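You operate a simulated robot arm through the tools that you are given. There is no shell and no other tool. Be economical: measure what you need, move in short steps, check, and stop when the job is done.

The job below is to be done with a simulated robot arm. You get a single attempt, and the scene is never put back.

JOB
Brush oil on the middle of the dark board and set the beige mash on the board.
Fine: oil from the wooden holder; stand the brush in the red hole again. A coat counts when it lies all over at full strength: go over it till it gets no stronger.

It is judged by the outcome, as a careful person would: the job done as asked, and still so three seconds after it is handed in. It fails if anything else is knocked over, pushed out of place, dropped, spilled or broken.

ROBOT AND FRAMES
A 7-joint arm with a two-finger parallel gripper, fixed in place. Base frame: the origin is at the foot of the arm, x ahead of it, y to its left, z up; the work surface is at about z = 0. Readings come in m, degrees, newtons and seconds.
With the tool pointing down near the work surface it reaches from about 0.22 to 0.58 m from the base axis. Its first joint turns from -66.0 to 66.0 degrees. Payload 2.5 kg.
The TCP is the grasp point between the finger pads, 0.023 m short of the fingertips. In the tool frame z runs along the fingers and y along their closing line. Largest opening 0.094 m; finger width 0.038, thickness 0.01; the body of the gripper, 0.054 by 0.096 m, starts 0.039 m behind the TCP.
Orientation is told as [roll, pitch, yaw] about the base's x, y, z axes, in that order, counted from this pose: with the fingers straight down and closing along the base's y, the tool's x points along the base's -x, its y along +y and its z along -z.

CONTROLS
- The arm moves only by the tool arm_command. Its argument "increments" is a list that holds one entry, the list of rows, each a list of 7 numbers: the shift along the base's x, y, z in m, then the turn, a rotation vector about the base's x, y, z in degrees, then the opening, from 0 (shut) to 1 (fully open). In form: [[[x, y, z, rx, ry, rz, hand], ...]]. A call has 1 to 12 rows; each row shifts and turns the commanded pose from where the row before left it. Each row takes 0.2 s and may step no farther than 0.05 m and 8.6 degrees from the row before; otherwise, or with a gripper value out of range, the whole call is refused. A pose out of reach is approached as far as the arm can. The call stops where the force on the tool passes 40 N (or 10 N more than at its start, if that is more) or the arm is blocked; 0.2 s more then pass. The fingers move at their own pace (about 0.108 m/s each) and stop on an object; they squeeze with about 25 N. The grip force told is the motor's: it shows also when the fingers shut on nothing. Time passes only in rows, and 0.2 s behind the last, so rows that do not move let the fingers close. The reply holds the time, the measured pose of the TCP, the force on the tool along the base axes, the opening and the grip force, in the units named above and with some noise, with the torque about the TCP (base axes, N m) and any sound that the robot's microphone picked up.
- Cameras (640 x 400 px; columns grow to the right, rows downward): "scene" is fixed at [0.1441, -0.4007, 0.5409]; the picture's right is [0.80, -0.61, 0.00], its down [-0.31, -0.41, -0.86] and it looks along [0.52, 0.68, -0.51] (base axes); focal length 323 px, centre (320, 200). "wrist" rides on the gripper at [0.086, 0.016, -0.074] in the tool frame; the picture's right is [-0.18, 0.98, 0.00], its down [-0.58, -0.11, -0.81] and it looks along [-0.79, -0.15, 0.59] (tool axes); focal length 243 px, centre (320, 200). There is no depth. A picture from a camera that has moved, and an enlarged one, comes with that camera's place and axes in the base frame and with its lens. The place of the scene camera against the robot may be out by one fixed shift of up to 0.025 m in any direction.
- camera(camera): a new picture of that camera. No time passes.
- inspect(camera, box): a new picture of the part [left, top, right, bottom] of that camera's present view, enlarged. No time passes.
- close_job(): hands the job in; it is judged then, once.

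Work in short steps. Places have to be worked out from the pictures, the camera data and where the tool is seen: move nearer, look again, correct. Check each grasp and each placing, and mend what went wrong. You have 120 turns and 84 pictures in all, those below and enlarged ones among them. Open the gripper and draw the arm clear of the work before you hand the job in, unless the task says otherwise; then end with one line.

The tools are called by a JSON object that holds its "method" and its "body". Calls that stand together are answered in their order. arm_command: Moves the arm, as the interface text tells. Its arguments: {"type":"object","properties":{"increments":{"type":"array","items":{"type":"array","items":{"type":"array","items":{"type":"number"}}}}},"required":["increments"]} The other tools are called the same way: camera (camera) takes a picture; inspect (camera, box) takes an enlarged picture of a part of a camera's view; close_job () hands the job in.

At the start:

```text
time: 0.0
tool_pos: [0.4036, 0.1427, 0.4041]
ee_rot: [0.0, -0.1, 0.0]
wrist_force: [0.6, 0.6, 0.0]
moment: [0.03, 0.04, 0.01]
gripper_width: 0.0937
finger_force: 0.1
```

scene: 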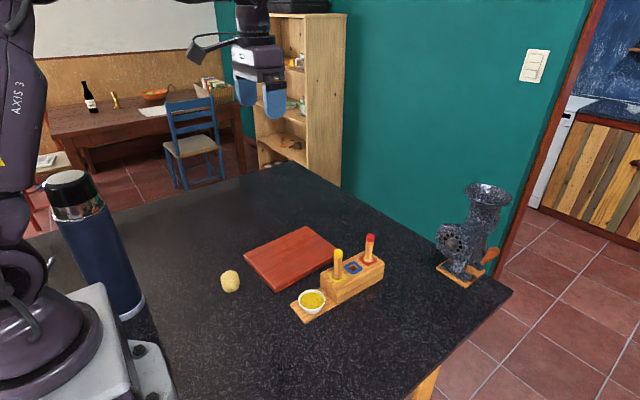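
wrist: 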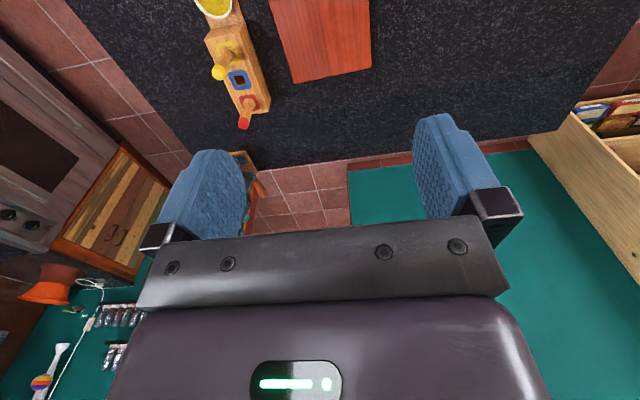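

I'll look closer at the board, holder and ball before moving.

{"method": "inspect", "body": {"camera": "scene", "box": [200, 210, 400, 335]}}

{"method": "inspect", "body": {"camera": "wrist", "box": [160, 0, 400, 150]}}

```text
3.20 times, centred on (300, 272) of scene
camera zoom: at [0.1441, -0.4007, 0.5409], right [0.8, -0.61, 0.0], down [-0.31, -0.41, -0.86], along [0.52, 0.68, -0.51], focal length 1034 px, centre (384, -32)
```

zoom: 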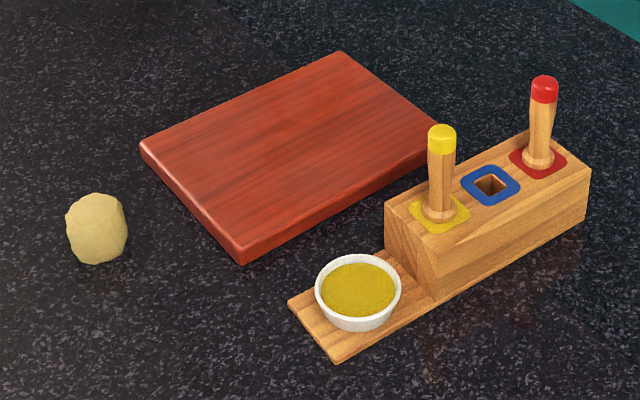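

```text
2.67 times, centred on (280, 75) of wrist
camera zoom: at [0.3188, 0.1584, 0.4778], right [0.18, 0.98, 0.0], down [0.58, -0.11, 0.81], along [0.79, -0.15, -0.59], focal length 647 px, centre (427, 533)
```

zoom: 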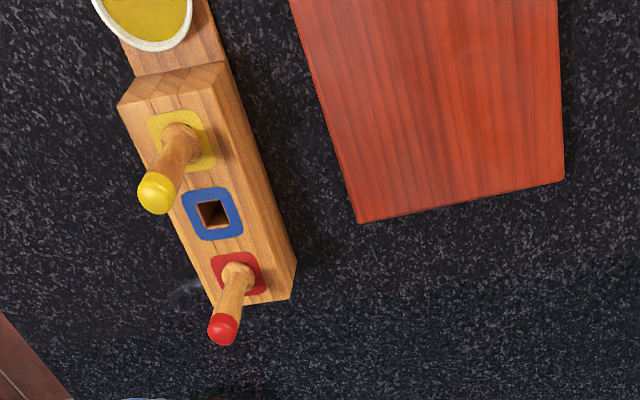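

The board spans roughly x 0.36–0.55, y 0.06–0.21. The red brush is near (0.556,-0.024), the bowl near (0.40,-0.02) and the mash near (0.29,0.14). I'll move nearer to the holder at z 0.2 for a better view.

{"method": "arm_command", "body": {"increments": [[[0, -0.0275, -0.034, 0, 0, 0, 1], [0, -0.0275, -0.034, 0, 0, 0, 1], [0, -0.0275, -0.034, 0, 0, 0, 1], [0, -0.0275, -0.034, 0, 0, 0, 1], [0, -0.0275, -0.034, 0, 0, 0, 1], [0, -0.0275, -0.034, 0, 0, 0, 1]]]}}

{"method": "camera", "body": {"camera": "wrist"}}

```text
time: 1.4
tool_pos: [0.4035, -0.0225, 0.198]
ee_rot: [0.0, 0.0, 0.0]
wrist_force: [-0.1, -0.4, 0.2]
moment: [0.01, -0.04, 0.01]
gripper_width: 0.0938
finger_force: 0.0
```

```text
79 pictures are left
camera wrist: at [0.3171, -0.0069, 0.273], right [0.18, 0.98, 0.0], down [0.58, -0.11, 0.81], along [0.79, -0.15, -0.59], focal length 243 px, centre (320, 200)
```

wrist: 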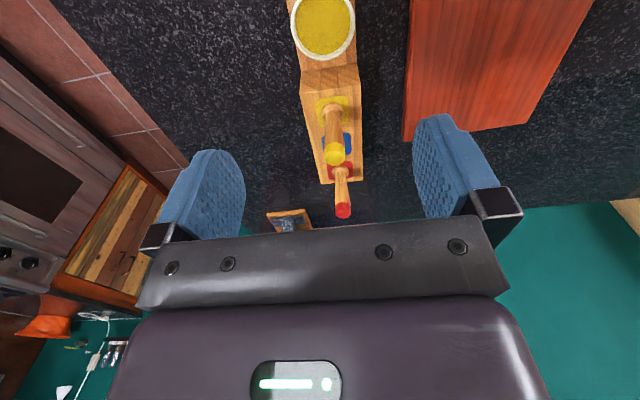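

The red handle is at about (0.552,-0.0245) with its top at about z 0.115, and the bowl is near (0.395,-0.019). I'll move over the brush, staying above its top.

{"method": "arm_command", "body": {"increments": [[[0.037, 0, -0.005, 0, 0, 0, 1], [0.037, 0, -0.005, 0, 0, 0, 1], [0.037, 0, -0.005, 0, 0, 0, 1], [0.037, -0.002, -0.005, 0, 0, 0, 1], [0, 0, 0, 0, 0, 0, 1]]]}}

{"method": "camera", "body": {"camera": "wrist"}}

{"method": "inspect", "body": {"camera": "scene", "box": [280, 170, 440, 320]}}

```text
time: 2.6
tool_pos: [0.5541, -0.0246, 0.1788]
ee_rot: [0.0, 0.0, -0.1]
wrist_force: [-0.8, -0.1, -0.9]
moment: [-0.05, -0.01, -0.02]
gripper_width: 0.0939
finger_force: 0.1
```

```text
78 pictures are left
camera wrist: at [0.4674, -0.0081, 0.2545], right [0.18, 0.98, 0.0], down [0.58, -0.11, 0.81], along [0.79, -0.15, -0.59], focal length 243 px, centre (320, 200)
```

wrist: 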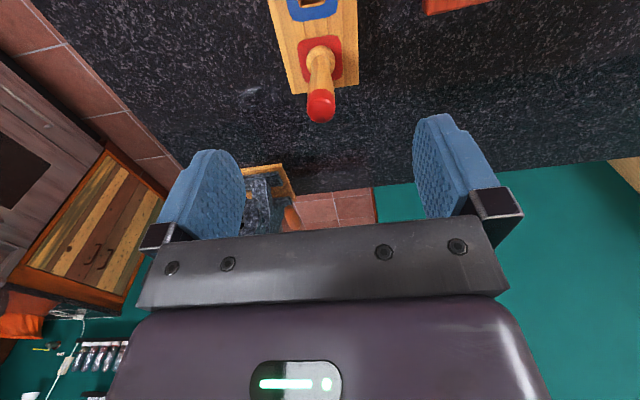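

```text
2.67 times, centred on (360, 245) of scene
camera zoom: at [0.1442, -0.4007, 0.5409], right [0.8, -0.61, 0.0], down [-0.31, -0.41, -0.86], along [0.52, 0.68, -0.51], focal length 862 px, centre (213, 80)
```

zoom: 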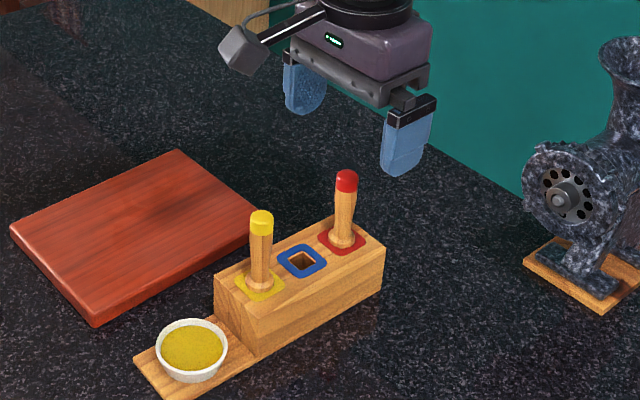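

The handle axis is at (0.552,-0.0235), the top at about z 0.118 and the block top at about z 0.048. I'll descend to z 0.093 and close.

{"method": "arm_command", "body": {"increments": [[[-0.002, 0.001, -0.028, 0, 0, 0, 1], [0, 0, -0.029, 0, 0, 0, 1], [0, 0, -0.029, 0, 0, 0, 1], [0, 0, 0, 0, 0, 0, 1], [0, 0, 0, 0, 0, 0, 0], [0, 0, 0, 0, 0, 0, 0], [0, 0, 0, 0, 0, 0, 0]]]}}

{"method": "inspect", "body": {"camera": "scene", "box": [280, 170, 440, 320]}}

```text
time: 4.2
tool_pos: [0.5513, -0.0235, 0.0944]
ee_rot: [0.0, 0.0, 0.0]
wrist_force: [-1.6, 0.3, 0.3]
moment: [-0.01, 0.0, 0.0]
gripper_width: 0.0165
finger_force: 25.0
```

```text
2.67 times, centred on (360, 245) of scene
camera zoom: at [0.1441, -0.4007, 0.5409], right [0.8, -0.61, 0.0], down [-0.31, -0.41, -0.86], along [0.52, 0.68, -0.51], focal length 862 px, centre (213, 80)
```

zoom: 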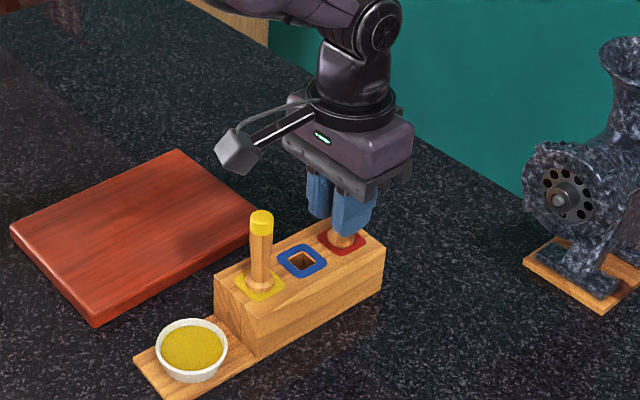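

I have the handle, 16.5 mm wide. I'll lift straight up slowly.

{"method": "arm_command", "body": {"increments": [[[0, 0, 0.01, 0, 0, 0, 0], [0, 0, 0.015, 0, 0, 0, 0], [0, 0, 0.02, 0, 0, 0, 0], [0, 0, 0.025, 0, 0, 0, 0], [0, 0, 0.025, 0, 0, 0, 0], [0, 0, 0.015, 0, 0, 0, 0]]]}}

{"method": "inspect", "body": {"camera": "scene", "box": [280, 150, 440, 300]}}

{"method": "camera", "body": {"camera": "wrist"}}

```text
time: 5.6
tool_pos: [0.5504, -0.0245, 0.2043]
ee_rot: [0.0, 0.0, 0.0]
wrist_force: [0.0, 0.5, -1.1]
moment: [0.01, -0.02, -0.01]
gripper_width: 0.0164
finger_force: 24.6
```

```text
2.67 times, centred on (360, 225) of scene
camera zoom: at [0.1441, -0.4007, 0.5409], right [0.8, -0.61, 0.0], down [-0.31, -0.41, -0.86], along [0.52, 0.68, -0.51], focal length 862 px, centre (213, 133)
```

zoom: 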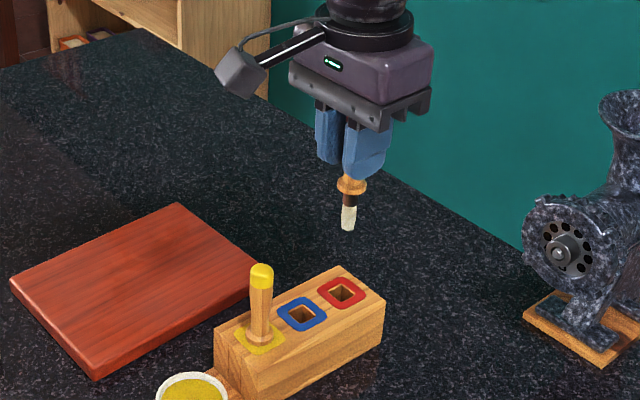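

```text
74 pictures are left
camera wrist: at [0.4642, -0.0082, 0.2794], right [0.18, 0.98, 0.0], down [0.58, -0.11, 0.81], along [0.79, -0.15, -0.59], focal length 243 px, centre (320, 200)
```

wrist: 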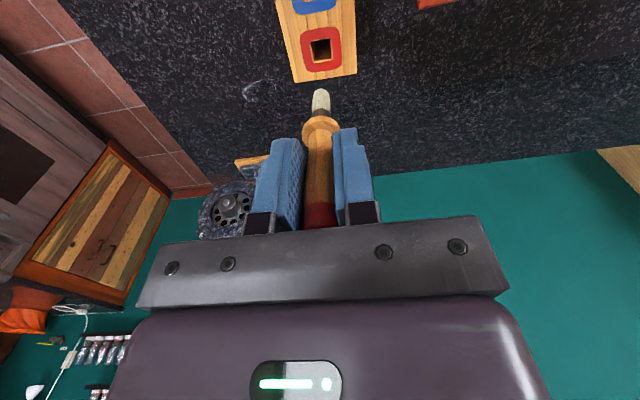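

The brush is free, with its tip about 0.08 m below the TCP. I'll raise it a little to clear the yellow brush and move over to the bowl.

{"method": "arm_command", "body": {"increments": [[[0, 0, 0.035, 0, 0, 0, 0], [-0.039, 0.0015, 0, 0, 0, 0, 0], [-0.039, 0.0015, 0, 0, 0, 0, 0], [-0.039, 0.0015, 0, 0, 0, 0, 0], [-0.0385, 0.001, 0, 0, 0, 0, 0], [0, 0, -0.04, 0, 0, 0, 0], [0, 0, -0.04, 0, 0, 0, 0], [0, 0, 0, 0, 0, 0, 0]]]}}

{"method": "camera", "body": {"camera": "wrist"}}

{"method": "inspect", "body": {"camera": "scene", "box": [260, 210, 400, 330]}}

```text
time: 7.4
tool_pos: [0.3968, -0.0181, 0.1584]
ee_rot: [0.1, -0.1, 0.0]
wrist_force: [-0.5, 0.2, -0.2]
moment: [-0.02, -0.02, -0.04]
gripper_width: 0.0163
finger_force: 25.5
```

```text
73 pictures are left
camera wrist: at [0.3107, -0.0024, 0.2328], right [0.18, 0.98, 0.0], down [0.58, -0.11, 0.81], along [0.79, -0.15, -0.59], focal length 243 px, centre (320, 200)
```

wrist: 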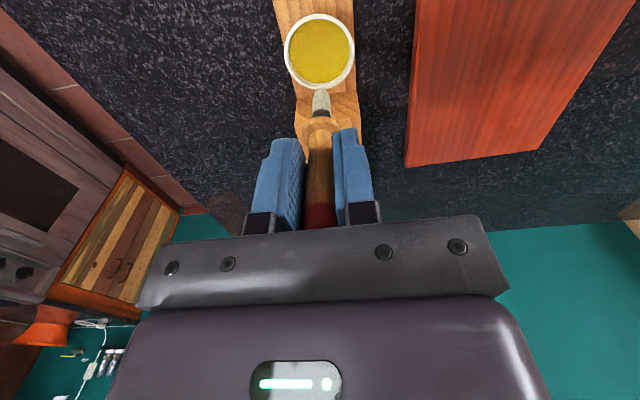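

```text
3.33 times, centred on (330, 270) of scene
camera zoom: at [0.1441, -0.4007, 0.5409], right [0.8, -0.61, 0.0], down [-0.31, -0.41, -0.86], along [0.52, 0.68, -0.51], focal length 1077 px, centre (287, -33)
```

zoom: 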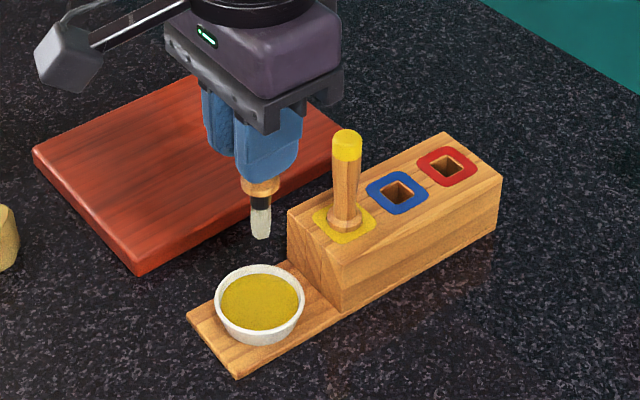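

The tip is over the bowl centre (~0.394,-0.018). I'll lower it gently while watching the force.

{"method": "arm_command", "body": {"increments": [[[-0.002, 0, -0.02, 0, 0, 0, 0], [0, 0, -0.015, 0, 0, 0, 0], [0, 0, -0.01, 0, 0, 0, 0], [0, 0, -0.005, 0, 0, 0, 0], [0, 0, 0, 0, 0, 0, 0]]]}}

{"method": "inspect", "body": {"camera": "scene", "box": [260, 210, 400, 330]}}

```text
time: 8.6
tool_pos: [0.394, -0.0186, 0.1077]
ee_rot: [0.0, 0.0, -0.1]
wrist_force: [0.8, 0.1, -0.3]
moment: [0.0, 0.0, -0.05]
gripper_width: 0.0166
finger_force: 24.8
```

```text
3.33 times, centred on (330, 270) of scene
camera zoom: at [0.1441, -0.4007, 0.5409], right [0.8, -0.61, 0.0], down [-0.31, -0.41, -0.86], along [0.52, 0.68, -0.51], focal length 1077 px, centre (287, -33)
```

zoom: 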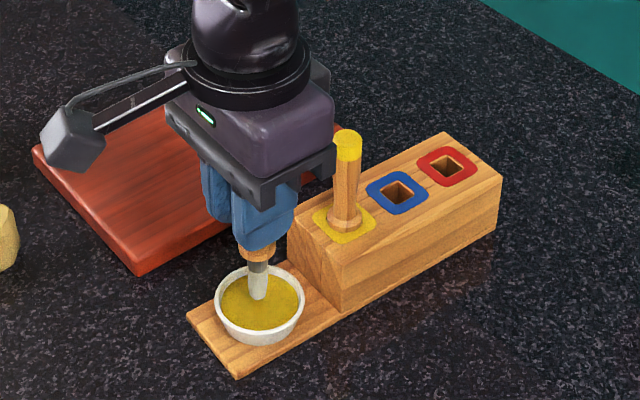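

The tip is about at the oil surface with no force. I'll lower it a few more millimetres.

{"method": "arm_command", "body": {"increments": [[[0, 0, -0.004, 0, 0, 0, 0], [0, 0, -0.004, 0, 0, 0, 0], [0, 0, 0, 0, 0, 0, 0]]]}}

{"method": "inspect", "body": {"camera": "scene", "box": [290, 250, 360, 330]}}

```text
time: 9.4
tool_pos: [0.3942, -0.0185, 0.0995]
ee_rot: [0.0, -0.1, 0.0]
wrist_force: [-3.5, -0.6, 19.8]
moment: [-0.01, 0.17, 0.04]
gripper_width: 0.0165
finger_force: 25.2
```

```text
5.00 times, centred on (325, 290) of scene
camera zoom: at [0.1441, -0.4007, 0.5409], right [0.8, -0.61, 0.0], down [-0.31, -0.41, -0.86], along [0.52, 0.68, -0.51], focal length 1616 px, centre (295, -250)
```

zoom: 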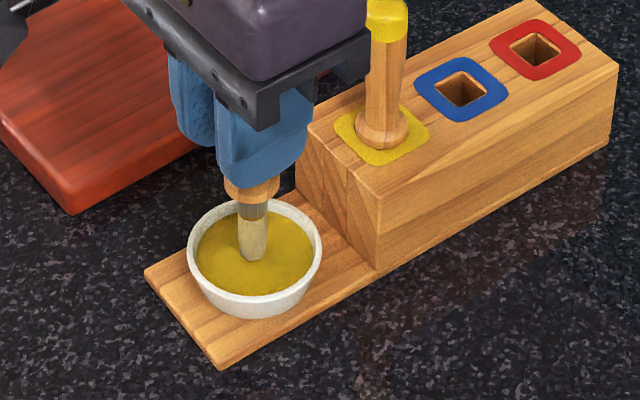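

It is touching the bottom at about 20 N and picking up oil. I'll lift out and check the tip.

{"method": "arm_command", "body": {"increments": [[[0, 0, 0.003, 0, 0, 0, 0], [0.004, 0, 0, 0, 0, 0, 0], [-0.006, 0, 0, 0, 0, 0, 0], [0.002, 0, 0.01, 0, 0, 0, 0], [0, 0, 0.025, 0, 0, 0, 0], [0, 0, 0.02, 0, 0, 0, 0], [0, 0, 0, 0, 0, 0, 0]]]}}

{"method": "inspect", "body": {"camera": "scene", "box": [260, 210, 400, 330]}}

{"method": "inspect", "body": {"camera": "wrist", "box": [240, 0, 400, 200]}}

```text
time: 11.0
tool_pos: [0.3931, -0.0199, 0.159]
ee_rot: [0.0, 0.0, 0.0]
wrist_force: [0.2, -0.4, -0.5]
moment: [0.0, 0.03, 0.02]
gripper_width: 0.0162
finger_force: 24.7
```

```text
3.33 times, centred on (330, 270) of scene
camera zoom: at [0.1441, -0.4007, 0.5409], right [0.8, -0.61, 0.0], down [-0.31, -0.41, -0.86], along [0.52, 0.68, -0.51], focal length 1077 px, centre (287, -33)
```

zoom: 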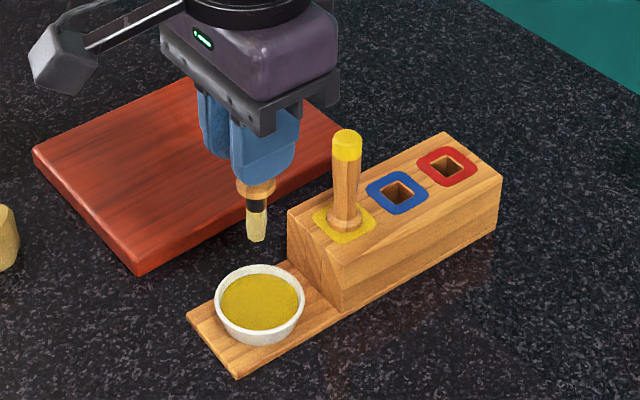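

```text
2.00 times, centred on (320, 100) of wrist
camera zoom: at [0.3073, -0.0035, 0.2336], right [0.18, 0.98, 0.0], down [0.58, -0.11, 0.81], along [0.79, -0.15, -0.59], focal length 485 px, centre (320, 400)
```

zoom: 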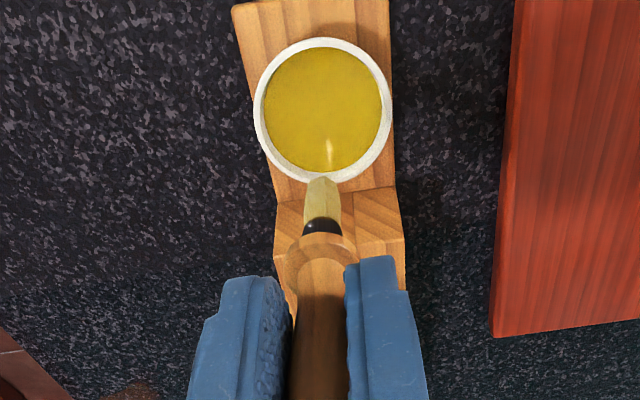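

The tip is loaded. The board centre is about (0.45,0.138); I'll move above it and look.

{"method": "arm_command", "body": {"increments": [[[0.0143, 0.0395, 0, 0, 0, 0, 0], [0.0143, 0.0395, 0, 0, 0, 0, 0], [0.0143, 0.0395, 0, 0, 0, 0, 0], [0.0143, 0.0395, 0, 0, 0, 0, 0], [0, 0, -0.02, 0, 0, 0, 0], [0, 0, 0, 0, 0, 0, 0]]]}}

{"method": "camera", "body": {"camera": "wrist"}}

{"method": "camera", "body": {"camera": "scene"}}

```text
time: 12.4
tool_pos: [0.4506, 0.1385, 0.1369]
ee_rot: [0.0, 0.0, 0.0]
wrist_force: [0.3, 0.8, -0.5]
moment: [0.0, -0.03, -0.01]
gripper_width: 0.0164
finger_force: 25.0
```

```text
67 pictures are left
camera wrist: at [0.3643, 0.1546, 0.212], right [0.18, 0.98, 0.0], down [0.58, -0.11, 0.81], along [0.79, -0.15, -0.59], focal length 243 px, centre (320, 200)
```

wrist: 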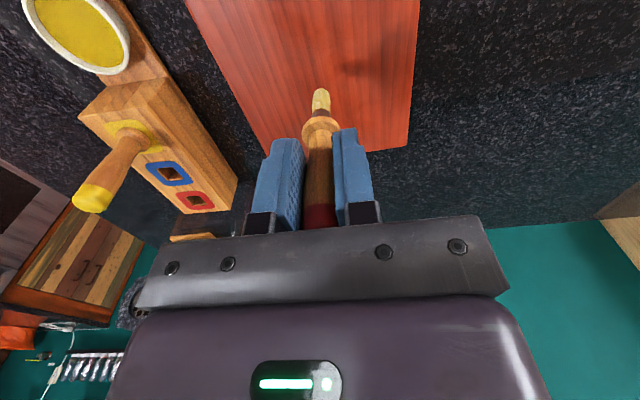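

```text
66 pictures are left
```

scene: 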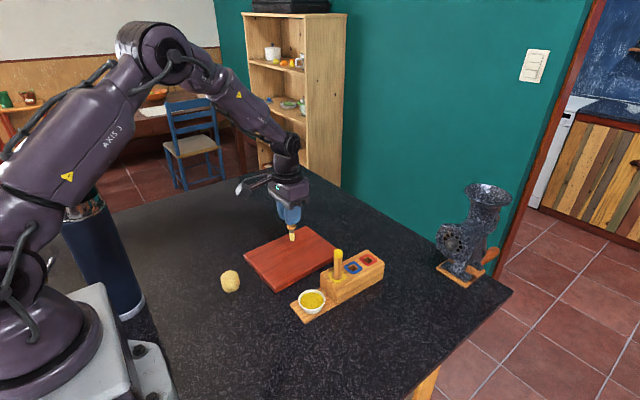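

I'm over the centre. I'll lower in small steps to find light contact.

{"method": "arm_command", "body": {"increments": [[[0, 0, -0.015, 0, 0, 0, 0], [0, 0, -0.013, 0, 0, 0, 0], [0, 0, -0.005, 0, 0, 0, 0], [0, 0, -0.003, 0, 0, 0, 0], [0, 0, 0, 0, 0, 0, 0]]]}}

{"method": "inspect", "body": {"camera": "scene", "box": [230, 200, 350, 300]}}

```text
time: 13.6
tool_pos: [0.4511, 0.1408, 0.1009]
ee_rot: [0.0, 0.0, 0.1]
wrist_force: [0.9, 0.8, -0.1]
moment: [0.03, 0.01, -0.02]
gripper_width: 0.0165
finger_force: 25.1
```

```text
4.00 times, centred on (290, 250) of scene
camera zoom: at [0.1441, -0.4007, 0.5409], right [0.8, -0.61, 0.0], down [-0.31, -0.41, -0.86], along [0.52, 0.68, -0.51], focal length 1293 px, centre (440, 0)
```

zoom: 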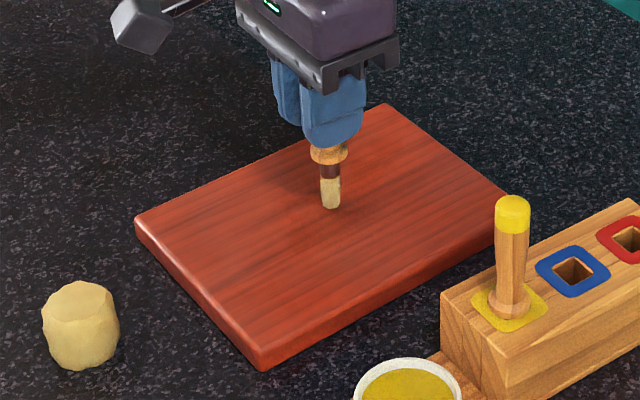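

The tip is right over the board centre by the diagonals. I'll keep lowering in small steps.

{"method": "arm_command", "body": {"increments": [[[0, -0.001, -0.002, 0, 0, 0, 0], [0, 0, -0.001, 0, 0, 0, 0], [0, 0, -0.001, 0, 0, 0, 0], [0, 0, 0, 0, 0, 0, 0]]]}}

```text
time: 14.6
tool_pos: [0.4531, 0.1393, 0.1005]
ee_rot: [0.0, -0.4, 0.0]
wrist_force: [2.4, -0.2, 21.0]
moment: [0.0, -0.26, 0.05]
gripper_width: 0.0161
finger_force: 24.5
```

Contact at about 21 N. I'll ease off 2 mm for light pressure and make a first stroke along x.

{"method": "arm_command", "body": {"increments": [[[0, 0, 0.002, 0, 0, 0, 0], [0.01, 0, 0, 0, 0, 0, 0], [0.01, 0, 0, 0, 0, 0, 0], [0.01, 0, 0, 0, 0, 0, 0], [-0.015, 0, 0, 0, 0, 0, 0], [-0.015, 0, 0, 0, 0, 0, 0], [-0.015, 0, 0, 0, 0, 0, 0], [-0.015, 0, 0, 0, 0, 0, 0], [0, 0, 0, 0, 0, 0, 0]]]}}

{"method": "inspect", "body": {"camera": "scene", "box": [230, 200, 350, 300]}}

{"method": "inspect", "body": {"camera": "wrist", "box": [200, 0, 440, 160]}}

```text
time: 16.6
tool_pos: [0.421, 0.1382, 0.1]
ee_rot: [0.0, 0.0, 0.0]
wrist_force: [0.3, -0.4, 0.1]
moment: [0.02, -0.01, 0.03]
gripper_width: 0.0159
finger_force: 25.2
```

```text
4.00 times, centred on (290, 250) of scene
camera zoom: at [0.1441, -0.4007, 0.5409], right [0.8, -0.61, 0.0], down [-0.31, -0.41, -0.86], along [0.52, 0.68, -0.51], focal length 1293 px, centre (440, 0)
```

zoom: 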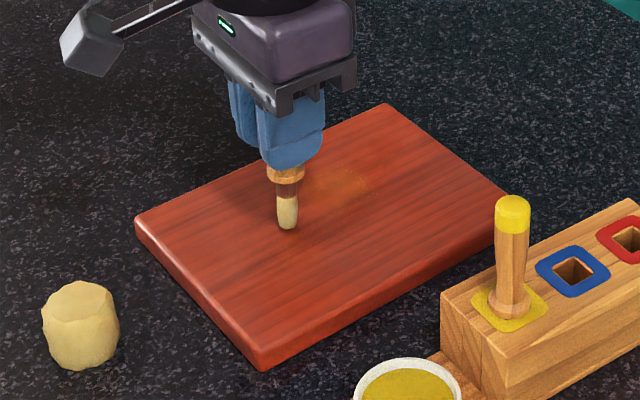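

```text
2.50 times, centred on (320, 80) of wrist
camera zoom: at [0.3349, 0.1543, 0.1749], right [0.18, 0.98, 0.0], down [0.58, -0.11, 0.81], along [0.79, -0.15, -0.59], focal length 606 px, centre (320, 500)
```

zoom: 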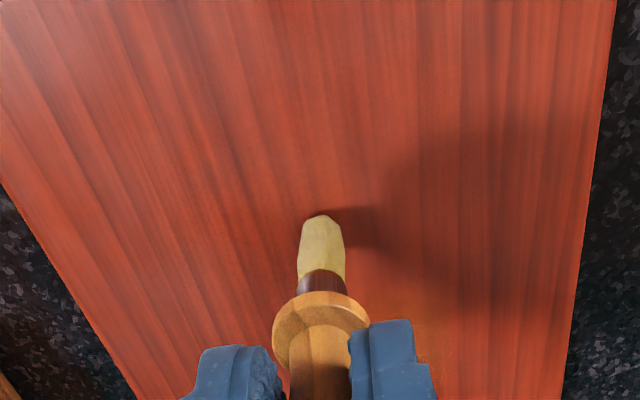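

A faint patch appeared, but contact was then lost. I'll press 1.5 mm lower and stroke again over the middle.

{"method": "arm_command", "body": {"increments": [[[0, 0, -0.0015, 0, 0, 0, 0], [0.01, 0, 0, 0, 0, 0, 0], [0.01, 0, 0, 0, 0, 0, 0], [0.01, 0, 0, 0, 0, 0, 0], [0.01, 0, 0, 0, 0, 0, 0], [0.01, 0, 0, 0, 0, 0, 0], [0.01, 0, 0, 0, 0, 0, 0], [0, 0, 0, 0, 0, 0, 0]]]}}

{"method": "inspect", "body": {"camera": "scene", "box": [230, 200, 350, 300]}}

{"method": "inspect", "body": {"camera": "wrist", "box": [200, 0, 440, 160]}}

```text
time: 18.4
tool_pos: [0.4816, 0.1397, 0.0993]
ee_rot: [0.0, -0.1, -0.1]
wrist_force: [-2.7, 0.2, 11.5]
moment: [0.03, 0.13, 0.02]
gripper_width: 0.0161
finger_force: 24.9
```

```text
4.00 times, centred on (290, 250) of scene
camera zoom: at [0.1441, -0.4008, 0.5409], right [0.8, -0.61, 0.0], down [-0.31, -0.41, -0.86], along [0.52, 0.68, -0.51], focal length 1293 px, centre (440, 0)
```

zoom: 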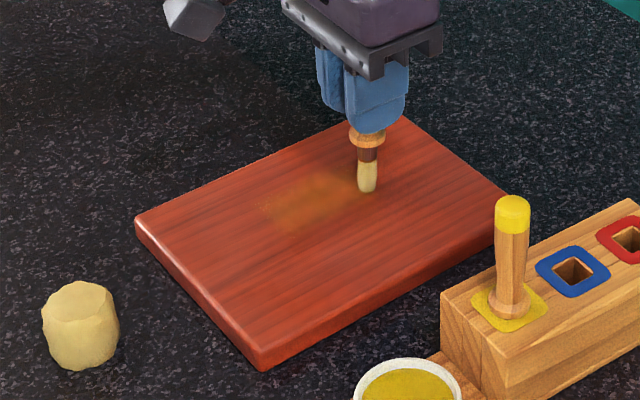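

```text
2.50 times, centred on (320, 80) of wrist
camera zoom: at [0.3954, 0.1552, 0.1731], right [0.18, 0.98, 0.0], down [0.58, -0.11, 0.81], along [0.79, -0.15, -0.59], focal length 606 px, centre (320, 500)
```

zoom: 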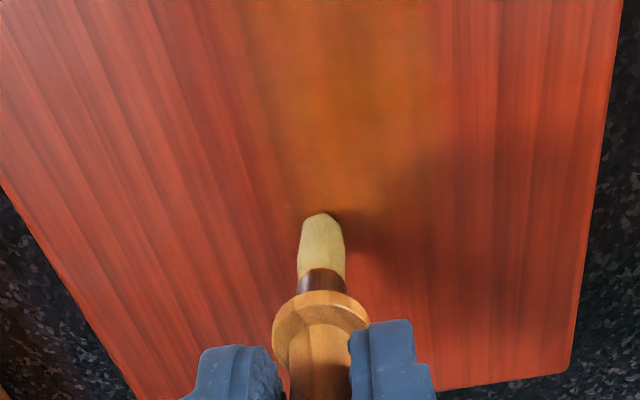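

Oil lays down well at about 11 N, in a soft swath. I'll do parallel strokes on both sides.

{"method": "arm_command", "body": {"increments": [[[0, -0.013, 0, 0, 0, 0, 0], [-0.01, 0, 0, 0, 0, 0, 0], [-0.01, 0, 0, 0, 0, 0, 0], [-0.01, 0, 0, 0, 0, 0, 0], [-0.01, 0, 0, 0, 0, 0, 0], [-0.01, 0, 0, 0, 0, 0, 0], [-0.01, 0, 0, 0, 0, 0, 0], [0, 0, 0, 0, 0, 0, 0]]]}}

{"method": "inspect", "body": {"camera": "scene", "box": [230, 200, 350, 300]}}

```text
time: 20.2
tool_pos: [0.4215, 0.126, 0.098]
ee_rot: [0.1, -0.1, 0.0]
wrist_force: [1.1, 0.0, 1.5]
moment: [0.0, -0.05, -0.01]
gripper_width: 0.0157
finger_force: 25.2
```

```text
4.00 times, centred on (290, 250) of scene
camera zoom: at [0.1441, -0.4007, 0.5409], right [0.8, -0.61, 0.0], down [-0.31, -0.41, -0.86], along [0.52, 0.68, -0.51], focal length 1293 px, centre (440, 0)
```

zoom: 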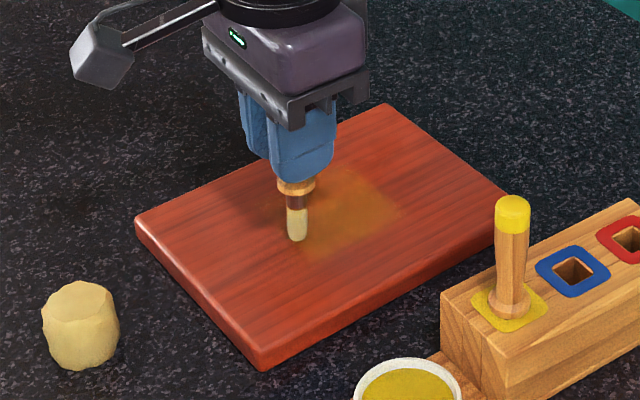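

The patch is growing. I'll press 1 mm more and go on with strokes at higher y.

{"method": "arm_command", "body": {"increments": [[[0, 0, -0.001, 0, 0, 0, 0], [0.015, 0, 0, 0, 0, 0, 0], [0.015, 0, 0, 0, 0, 0, 0], [0.015, 0, 0, 0, 0, 0, 0], [0.015, 0, 0, 0, 0, 0, 0], [0, 0.013, 0, 0, 0, 0, 0], [0, 0.013, 0, 0, 0, 0, 0], [-0.015, 0, 0, 0, 0, 0, 0], [-0.015, 0, 0, 0, 0, 0, 0], [-0.015, 0, 0, 0, 0, 0, 0], [-0.015, 0, 0, 0, 0, 0, 0], [0, 0, 0, 0, 0, 0, 0]]]}}

{"method": "inspect", "body": {"camera": "scene", "box": [230, 200, 350, 300]}}

```text
time: 22.8
tool_pos: [0.4222, 0.1532, 0.0973]
ee_rot: [0.0, -0.1, 0.0]
wrist_force: [4.4, 0.4, 14.4]
moment: [-0.05, -0.38, 0.03]
gripper_width: 0.0162
finger_force: 24.7
```

```text
4.00 times, centred on (290, 250) of scene
camera zoom: at [0.1441, -0.4008, 0.5409], right [0.8, -0.61, 0.0], down [-0.31, -0.41, -0.86], along [0.52, 0.68, -0.51], focal length 1293 px, centre (440, 0)
```

zoom: 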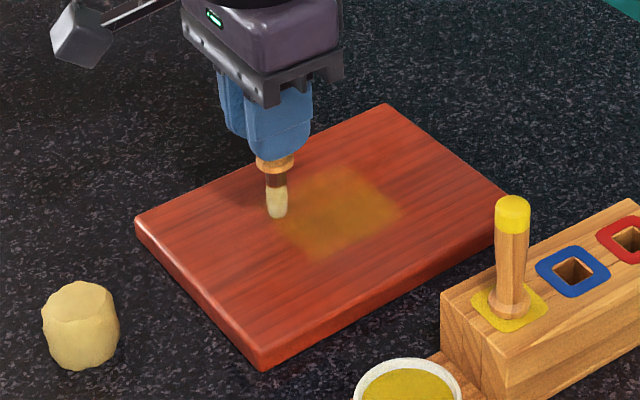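

A rectangular middle patch is forming and the bristles look paler, so I'll go back for more oil.

{"method": "arm_command", "body": {"increments": [[[0, 0, 0.03, 0, 0, 0, 0], [0, 0, 0.035, 0, 0, 0, 0], [-0.007, -0.043, 0, 0, 0, 0, 0], [-0.007, -0.043, 0, 0, 0, 0, 0], [-0.007, -0.043, 0, 0, 0, 0, 0], [-0.007, -0.0425, 0, 0, 0, 0, 0], [0, 0, -0.03, 0, 0, 0, 0], [0, 0, -0.025, 0, 0, 0, 0], [0, 0, -0.008, 0, 0, 0, 0], [0, 0, 0, 0, 0, 0, 0]]]}}

{"method": "inspect", "body": {"camera": "scene", "box": [230, 210, 370, 330]}}

```text
time: 25.0
tool_pos: [0.3926, -0.0196, 0.0995]
ee_rot: [0.0, 0.0, 0.0]
wrist_force: [-0.7, -0.6, -1.0]
moment: [-0.01, 0.01, 0.03]
gripper_width: 0.0156
finger_force: 25.2
```

```text
3.33 times, centred on (300, 270) of scene
camera zoom: at [0.1441, -0.4007, 0.5409], right [0.8, -0.61, 0.0], down [-0.31, -0.41, -0.86], along [0.52, 0.68, -0.51], focal length 1077 px, centre (387, -33)
```

zoom: 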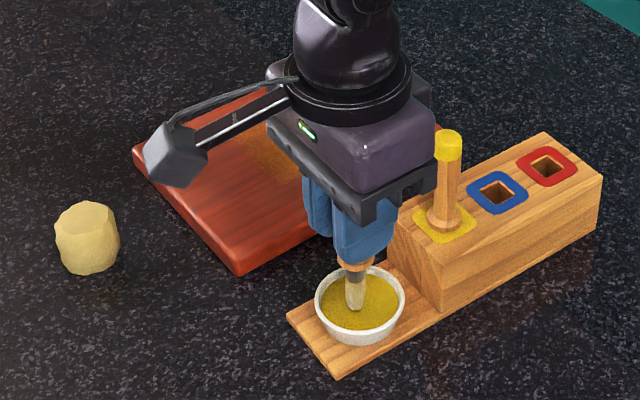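

Nearly there; I'll dip 2 mm deeper, swirl slightly, then return to the board's near-right side of the patch.

{"method": "arm_command", "body": {"increments": [[[0, 0, -0.002, 0, 0, 0, 0], [0, 0, 0, 0, 0, 0, 0], [0.003, 0, 0, 0, 0, 0, 0], [-0.003, 0, 0.005, 0, 0, 0, 0], [0, 0, 0.03, 0, 0, 0, 0], [0, 0, 0.03, 0, 0, 0, 0], [0.007, 0.045, 0, 0, 0, 0, 0], [0.007, 0.045, 0, 0, 0, 0, 0], [0.008, 0.041, 0, 0, 0, 0, 0], [0, 0, -0.035, 0, 0, 0, 0], [0, 0, -0.025, 0, 0, 0, 0], [0, 0, 0, 0, 0, 0, 0]]]}}

{"method": "inspect", "body": {"camera": "scene", "box": [230, 200, 350, 300]}}

```text
time: 27.6
tool_pos: [0.415, 0.1106, 0.1036]
ee_rot: [0.0, 0.0, 0.0]
wrist_force: [-0.5, -0.2, -1.0]
moment: [-0.02, 0.02, -0.05]
gripper_width: 0.0159
finger_force: 24.4
```

```text
4.00 times, centred on (290, 250) of scene
camera zoom: at [0.1441, -0.4007, 0.5409], right [0.8, -0.61, 0.0], down [-0.31, -0.41, -0.86], along [0.52, 0.68, -0.51], focal length 1293 px, centre (440, 0)
```

zoom: 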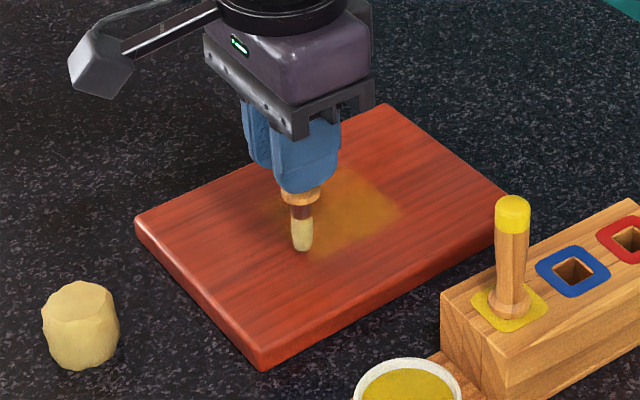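

I'll press down to the working height and raster with a slightly larger extent, to see whether the patch grows.

{"method": "arm_command", "body": {"increments": [[[0, 0, -0.004, 0, 0, 0, 0], [0.0, 0, -0.002, 0, 0, 0, 0], [0.015, 0, 0, 0, 0, 0, 0], [0.015, 0, 0, 0, 0, 0, 0], [0.015, 0, 0, 0, 0, 0, 0], [0.015, 0, 0, 0, 0, 0, 0], [0.015, 0, 0, 0, 0, 0, 0], [0, 0.012, 0, 0, 0, 0, 0], [-0.015, 0, 0, 0, 0, 0, 0], [-0.015, 0, 0, 0, 0, 0, 0], [-0.015, 0, 0, 0, 0, 0, 0], [-0.015, 0, 0, 0, 0, 0, 0]]]}}

{"method": "inspect", "body": {"camera": "scene", "box": [230, 200, 350, 300]}}

```text
time: 30.2
tool_pos: [0.4291, 0.1229, 0.0968]
ee_rot: [0.0, 0.0, -0.1]
wrist_force: [2.6, 0.5, 4.2]
moment: [0.0, -0.16, 0.0]
gripper_width: 0.0156
finger_force: 25.5
```

```text
4.00 times, centred on (290, 250) of scene
camera zoom: at [0.1441, -0.4007, 0.5409], right [0.8, -0.61, 0.0], down [-0.31, -0.41, -0.86], along [0.52, 0.68, -0.51], focal length 1293 px, centre (440, 0)
```

zoom: 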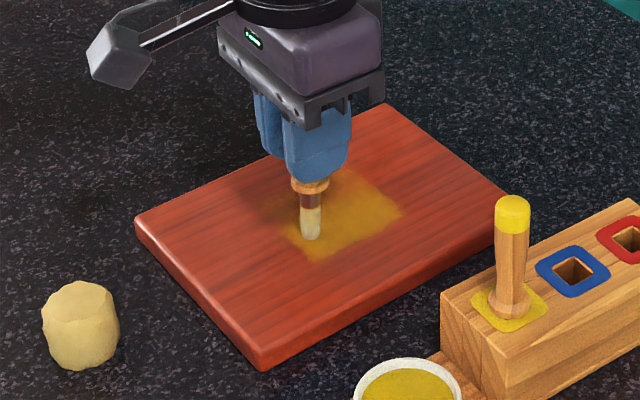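

The bounds stayed the same while the colour got stronger, so the middle zone is a fixed rectangle. I'll continue the raster toward +y.

{"method": "arm_command", "body": {"increments": [[[-0.012, 0, -0.0005, 0, 0, 0, 0], [0, 0.012, 0, 0, 0, 0, 0], [0.016, 0, 0, 0, 0, 0, 0], [0.016, 0, 0, 0, 0, 0, 0], [0.016, 0, 0, 0, 0, 0, 0], [0.016, 0, 0, 0, 0, 0, 0], [0.013, 0, 0, 0, 0, 0, 0], [0, 0.012, 0, 0, 0, 0, 0], [-0.016, 0, 0, 0, 0, 0, 0], [-0.016, 0, 0, 0, 0, 0, 0], [-0.016, 0, 0, 0, 0, 0, 0], [-0.016, 0, 0, 0, 0, 0, 0]]]}}

{"method": "arm_command", "body": {"increments": [[[-0.013, 0, 0, 0, 0, 0, 0], [0, 0.012, 0, 0, 0, 0, 0], [0.016, 0, 0, 0, 0, 0, 0], [0.016, 0, 0, 0, 0, 0, 0], [0.016, 0, 0, 0, 0, 0, 0], [0.016, 0, 0, 0, 0, 0, 0], [0.013, 0, 0, 0, 0, 0, 0], [0, 0.012, 0, 0, 0, 0, 0], [-0.02, 0, 0, 0, 0, 0, 0], [-0.02, 0, 0, 0, 0, 0, 0], [-0.02, 0, 0, 0, 0, 0, 0], [-0.017, 0, 0, 0, 0, 0, 0]]]}}

{"method": "inspect", "body": {"camera": "scene", "box": [230, 200, 350, 300]}}

```text
time: 32.8
tool_pos: [0.4294, 0.1475, 0.0967]
ee_rot: [0.0, 0.0, 0.0]
wrist_force: [2.9, -0.7, 6.1]
moment: [-0.02, -0.23, -0.03]
gripper_width: 0.0157
finger_force: 24.5
```

```text
time: 35.4
tool_pos: [0.4169, 0.1719, 0.0943]
ee_rot: [0.0, 0.0, 0.1]
wrist_force: [3.3, 0.4, 5.3]
moment: [0.0, -0.23, -0.03]
gripper_width: 0.0156
finger_force: 25.0
```

```text
4.00 times, centred on (290, 250) of scene
camera zoom: at [0.1441, -0.4007, 0.5409], right [0.8, -0.61, 0.0], down [-0.31, -0.41, -0.86], along [0.52, 0.68, -0.51], focal length 1293 px, centre (440, 0)
```

zoom: 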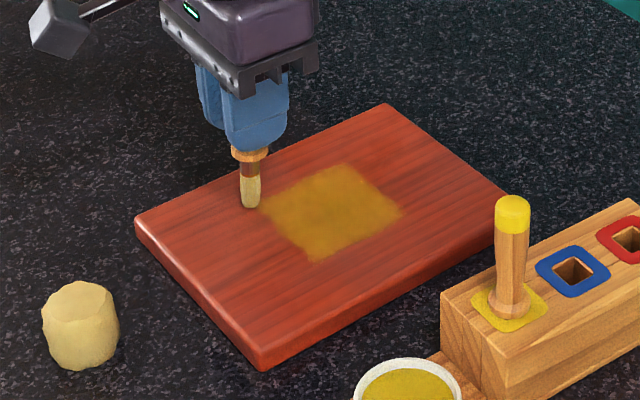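

The coat now covers the zone; the colour may still deepen. I'll reload and do another full raster.

{"method": "arm_command", "body": {"increments": [[[0, 0, 0.035, 0, 0, 0, 0], [0, 0, 0.035, 0, 0, 0, 0], [-0.006, -0.048, 0, 0, 0, 0, 0], [-0.006, -0.048, 0, 0, 0, 0, 0], [-0.006, -0.048, 0, 0, 0, 0, 0], [-0.006, -0.047, 0, 0, 0, 0, 0], [0, 0, -0.035, 0, 0, 0, 0], [0, 0, -0.03, 0, 0, 0, 0], [0, 0, -0.003, 0, 0, 0, 0], [0, 0, 0, 0, 0, 0, 0]]]}}

{"method": "inspect", "body": {"camera": "scene", "box": [230, 210, 370, 330]}}

```text
time: 37.6
tool_pos: [0.3947, -0.0187, 0.0991]
ee_rot: [0.0, 0.1, 0.1]
wrist_force: [0.4, 1.0, -0.7]
moment: [0.0, 0.01, -0.03]
gripper_width: 0.0159
finger_force: 24.4
```

```text
3.33 times, centred on (300, 270) of scene
camera zoom: at [0.1441, -0.4007, 0.5409], right [0.8, -0.61, 0.0], down [-0.31, -0.41, -0.86], along [0.52, 0.68, -0.51], focal length 1077 px, centre (387, -33)
```

zoom: 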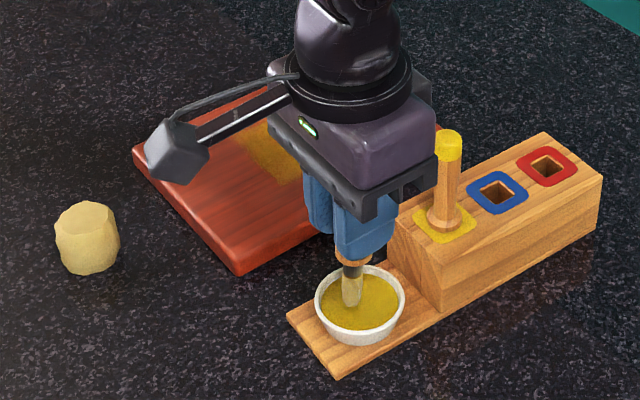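

I'll dip a bit deeper until it touches.

{"method": "arm_command", "body": {"increments": [[[0, 0, -0.003, 0, 0, 0, 0], [0, 0, -0.001, 0, 0, 0, 0], [0, 0, 0, 0, 0, 0, 0]]]}}

{"method": "arm_command", "body": {"increments": [[[0.003, 0, 0, 0, 0, 0, 0], [-0.003, 0, 0.005, 0, 0, 0, 0], [0, 0, 0.03, 0, 0, 0, 0], [0, 0, 0.03, 0, 0, 0, 0], [0.007, 0.045, 0, 0, 0, 0, 0], [0.007, 0.045, 0, 0, 0, 0, 0], [0.008, 0.041, 0, 0, 0, 0, 0], [0, 0, -0.035, 0, 0, 0, 0], [0, 0, -0.025, 0, 0, 0, 0], [0, 0, 0, 0, 0, 0, 0]]]}}

{"method": "inspect", "body": {"camera": "scene", "box": [230, 200, 350, 300]}}

```text
time: 38.4
tool_pos: [0.3945, -0.0205, 0.0946]
ee_rot: [0.0, 0.0, -0.1]
wrist_force: [-0.1, -1.0, 1.3]
moment: [-0.01, -0.01, 0.01]
gripper_width: 0.0159
finger_force: 24.6
```

```text
time: 40.6
tool_pos: [0.4172, 0.111, 0.0982]
ee_rot: [0.0, -0.1, -0.1]
wrist_force: [0.1, -0.2, -1.5]
moment: [-0.01, 0.02, 0.04]
gripper_width: 0.0158
finger_force: 24.6
```

```text
4.00 times, centred on (290, 250) of scene
camera zoom: at [0.1441, -0.4007, 0.5409], right [0.8, -0.61, 0.0], down [-0.31, -0.41, -0.86], along [0.52, 0.68, -0.51], focal length 1293 px, centre (440, 0)
```

zoom: 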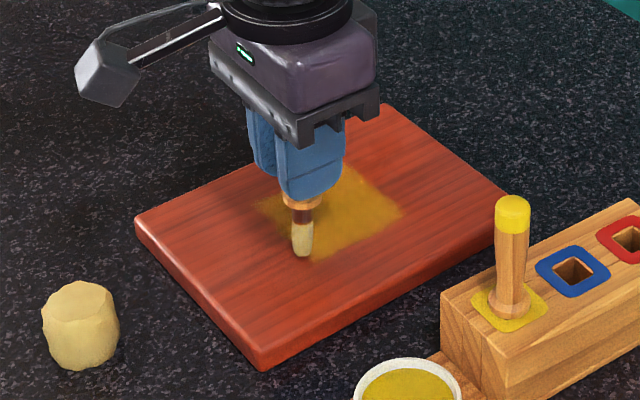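

The bristles are reloaded. Second full raster at light pressure from the near-right corner.

{"method": "arm_command", "body": {"increments": [[[0, 0, -0.005, 0, 0, 0, 0], [0.016, 0, 0, 0, 0, 0, 0], [0.016, 0, 0, 0, 0, 0, 0], [0.016, 0, 0, 0, 0, 0, 0], [0.016, 0, 0, 0, 0, 0, 0], [0.012, 0, 0, 0, 0, 0, 0], [0, 0.01, 0, 0, 0, 0, 0], [-0.016, 0, 0, 0, 0, 0, 0], [-0.016, 0, 0, 0, 0, 0, 0], [-0.016, 0, 0, 0, 0, 0, 0], [-0.016, 0, 0, 0, 0, 0, 0], [-0.012, 0, 0, 0, 0, 0, 0]]]}}

{"method": "arm_command", "body": {"increments": [[[0, 0.01, 0, 0, 0, 0, 0], [0.016, 0, 0, 0, 0, 0, 0], [0.016, 0, 0, 0, 0, 0, 0], [0.016, 0, 0, 0, 0, 0, 0], [0.016, 0, 0, 0, 0, 0, 0], [0.012, 0, 0, 0, 0, 0, 0], [0, 0.01, 0, 0, 0, 0, 0], [-0.016, 0, 0, 0, 0, 0, 0], [-0.016, 0, 0, 0, 0, 0, 0], [-0.016, 0, 0, 0, 0, 0, 0], [-0.016, 0, 0, 0, 0, 0, 0], [-0.012, 0, 0, 0, 0, 0, 0]]]}}

{"method": "inspect", "body": {"camera": "scene", "box": [230, 200, 350, 300]}}

```text
time: 43.2
tool_pos: [0.4157, 0.1229, 0.0948]
ee_rot: [0.0, 0.0, 0.0]
wrist_force: [0.4, 0.2, 0.1]
moment: [-0.02, 0.0, 0.0]
gripper_width: 0.0156
finger_force: 25.4
```

```text
time: 45.8
tool_pos: [0.4159, 0.1415, 0.0946]
ee_rot: [0.1, 0.0, 0.0]
wrist_force: [0.3, 0.8, -0.4]
moment: [0.02, -0.03, 0.01]
gripper_width: 0.0157
finger_force: 25.2
```

```text
4.00 times, centred on (290, 250) of scene
camera zoom: at [0.1441, -0.4007, 0.5409], right [0.8, -0.61, 0.0], down [-0.31, -0.41, -0.86], along [0.52, 0.68, -0.51], focal length 1293 px, centre (440, 0)
```

zoom: 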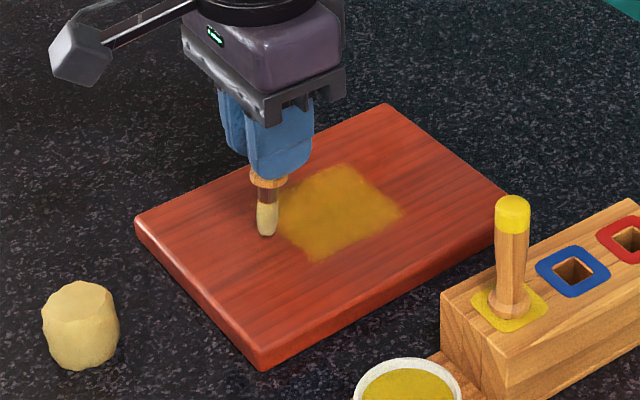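

The readings show no contact, so I'll lower 2 mm and repeat the strokes here.

{"method": "arm_command", "body": {"increments": [[[0.0, 0, -0.002, 0, 0, 0, 0], [0.016, 0, 0, 0, 0, 0, 0], [0.016, 0, 0, 0, 0, 0, 0], [0.016, 0, 0, 0, 0, 0, 0]]]}}

{"method": "inspect", "body": {"camera": "scene", "box": [250, 210, 350, 280]}}

```text
time: 46.8
tool_pos: [0.4634, 0.142, 0.0938]
ee_rot: [0.0, 0.0, 0.1]
wrist_force: [-3.5, -0.2, 7.1]
moment: [0.01, 0.21, 0.0]
gripper_width: 0.0156
finger_force: 24.9
```

```text
5.71 times, centred on (300, 245) of scene
camera zoom: at [0.1441, -0.4007, 0.5409], right [0.8, -0.61, 0.0], down [-0.31, -0.41, -0.86], along [0.52, 0.68, -0.51], focal length 1847 px, centre (434, -57)
```

zoom: 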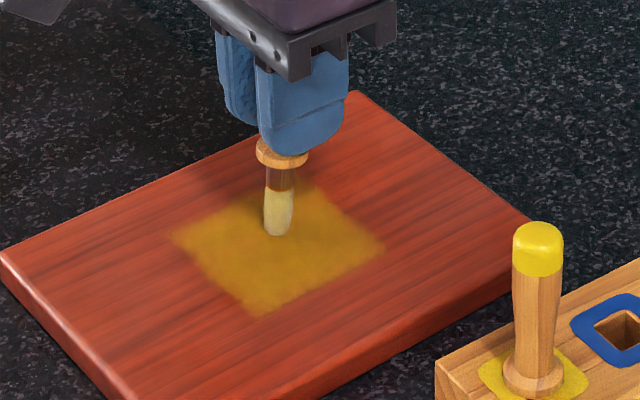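

7 N contact is good. I'll raster the +y half at this height.

{"method": "arm_command", "body": {"increments": [[[0.016, 0, 0, 0, 0, 0, 0], [0.015, 0, 0, 0, 0, 0, 0], [0, 0.01, 0, 0, 0, 0, 0], [-0.016, 0, 0, 0, 0, 0, 0], [-0.016, 0, 0, 0, 0, 0, 0], [-0.016, 0, 0, 0, 0, 0, 0], [-0.016, 0, 0, 0, 0, 0, 0], [-0.014, 0, 0, 0, 0, 0, 0], [0, 0.01, -0.0005, 0, 0, 0, 0], [0.016, 0, 0, 0, 0, 0, 0], [0.016, 0, 0, 0, 0, 0, 0], [0.016, 0, 0, 0, 0, 0, 0]]]}}

{"method": "arm_command", "body": {"increments": [[[0.016, 0, 0, 0, 0, 0, 0], [0.014, 0, 0, 0, 0, 0, 0], [0, 0.01, 0, 0, 0, 0, 0], [-0.016, 0, 0, 0, 0, 0, 0], [-0.016, 0, 0, 0, 0, 0, 0], [-0.016, 0, 0, 0, 0, 0, 0], [-0.016, 0, 0, 0, 0, 0, 0], [-0.014, 0, 0, 0, 0, 0, 0], [0, -0.02, 0, 0, 0, 0, 0], [0, -0.02, 0, 0, 0, 0, 0], [0.016, 0, 0, 0, 0, 0, 0], [0.016, 0, 0, 0, 0, 0, 0]]]}}

{"method": "arm_command", "body": {"increments": [[[0.016, 0, 0, 0, 0, 0, 0], [0.016, 0, 0, 0, 0, 0, 0], [0.014, 0, 0, 0, 0, 0, 0], [0, -0.01, 0, 0, 0, 0, 0], [-0.016, 0, 0, 0, 0, 0, 0], [-0.016, 0, 0, 0, 0, 0, 0], [-0.016, 0, 0, 0, 0, 0, 0], [-0.016, 0, 0, 0, 0, 0, 0], [-0.014, 0, 0, 0, 0, 0, 0], [0, -0.01, -0.0005, 0, 0, 0, 0], [0.016, 0, 0, 0, 0, 0, 0], [0.016, 0, 0, 0, 0, 0, 0]]]}}

{"method": "inspect", "body": {"camera": "scene", "box": [250, 210, 350, 280]}}

```text
time: 49.4
tool_pos: [0.4637, 0.1618, 0.0908]
ee_rot: [0.0, 0.1, 0.0]
wrist_force: [-2.7, -0.6, 5.8]
moment: [-0.07, 0.22, 0.02]
gripper_width: 0.0154
finger_force: 24.8
```

```text
time: 52.0
tool_pos: [0.4478, 0.1298, 0.0908]
ee_rot: [0.1, 0.0, 0.0]
wrist_force: [-3.2, 0.7, 9.2]
moment: [0.03, 0.29, 0.01]
gripper_width: 0.0154
finger_force: 25.1
```

```text
time: 54.6
tool_pos: [0.4494, 0.1108, 0.0906]
ee_rot: [-0.1, 0.0, 0.0]
wrist_force: [-3.4, -0.1, 9.0]
moment: [0.01, 0.33, 0.02]
gripper_width: 0.0155
finger_force: 25.1
```

```text
5.71 times, centred on (300, 245) of scene
camera zoom: at [0.1441, -0.4007, 0.5409], right [0.8, -0.61, 0.0], down [-0.31, -0.41, -0.86], along [0.52, 0.68, -0.51], focal length 1847 px, centre (434, -57)
```

zoom: 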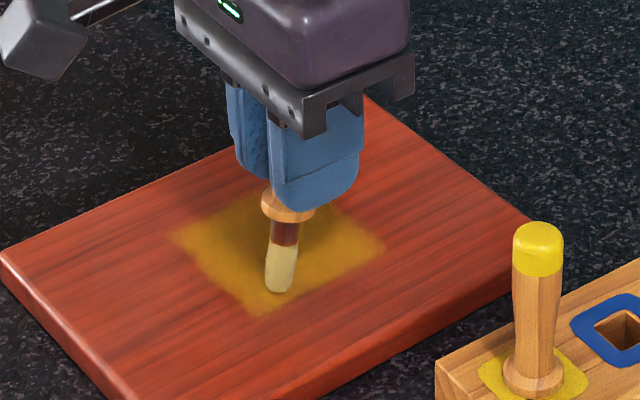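

The coat looks even; the brush is tilting and sliding slightly in the grip. I'll finish this line with a little less pressure, lift and look from the wrist.

{"method": "arm_command", "body": {"increments": [[[0.016, 0, 0, 0, 0, 0, 0], [0.016, 0, 0, 0, 0, 0, 0], [0.013, 0, 0, 0, 0, 0, 0], [-0.02, 0, 0, 0, 0, 0, 0], [-0.02, 0, 0, 0, 0, 0, 0], [-0.02, 0, 0, 0, 0, 0, 0], [-0.018, 0, 0, 0, 0, 0, 0], [0, 0, 0.03, 0, 0, 0, 0], [-0.02, 0, 0.04, 0, 0, 0, 0], [-0.02, 0, 0.04, 0, 0, 0, 0], [0, 0, 0, 0, 0, 0, 0]]]}}

{"method": "inspect", "body": {"camera": "scene", "box": [250, 190, 350, 280]}}

{"method": "camera", "body": {"camera": "wrist"}}

```text
time: 57.0
tool_pos: [0.3746, 0.1109, 0.1989]
ee_rot: [0.0, 0.0, 0.0]
wrist_force: [0.6, 0.8, 0.2]
moment: [-0.03, 0.04, -0.02]
gripper_width: 0.0155
finger_force: 25.0
```

```text
4.44 times, centred on (300, 235) of scene
camera zoom: at [0.1441, -0.4007, 0.5409], right [0.8, -0.61, 0.0], down [-0.31, -0.41, -0.86], along [0.52, 0.68, -0.51], focal length 1436 px, centre (409, 44)
```

zoom: 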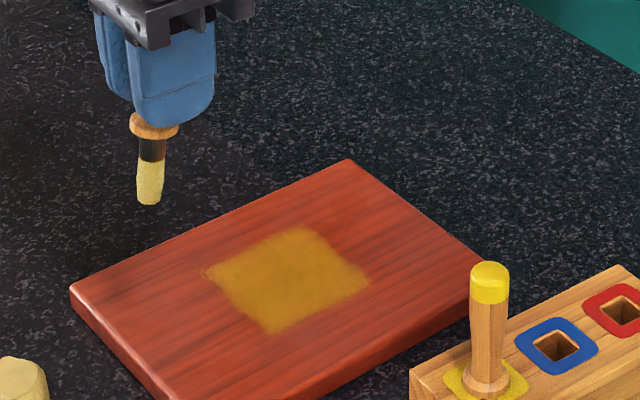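

```text
48 pictures are left
camera wrist: at [0.2887, 0.1286, 0.2747], right [0.18, 0.98, 0.0], down [0.58, -0.11, 0.81], along [0.79, -0.15, -0.59], focal length 243 px, centre (320, 200)
```

wrist: 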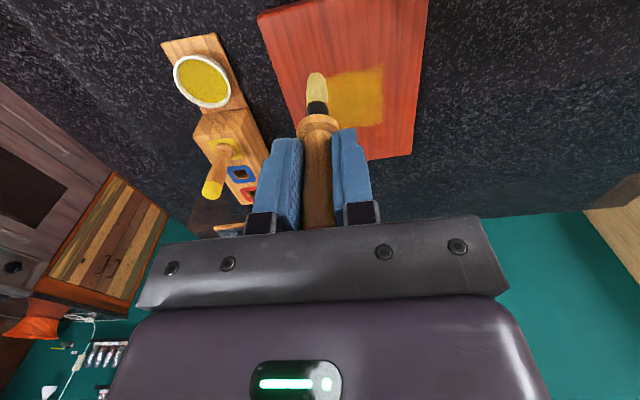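

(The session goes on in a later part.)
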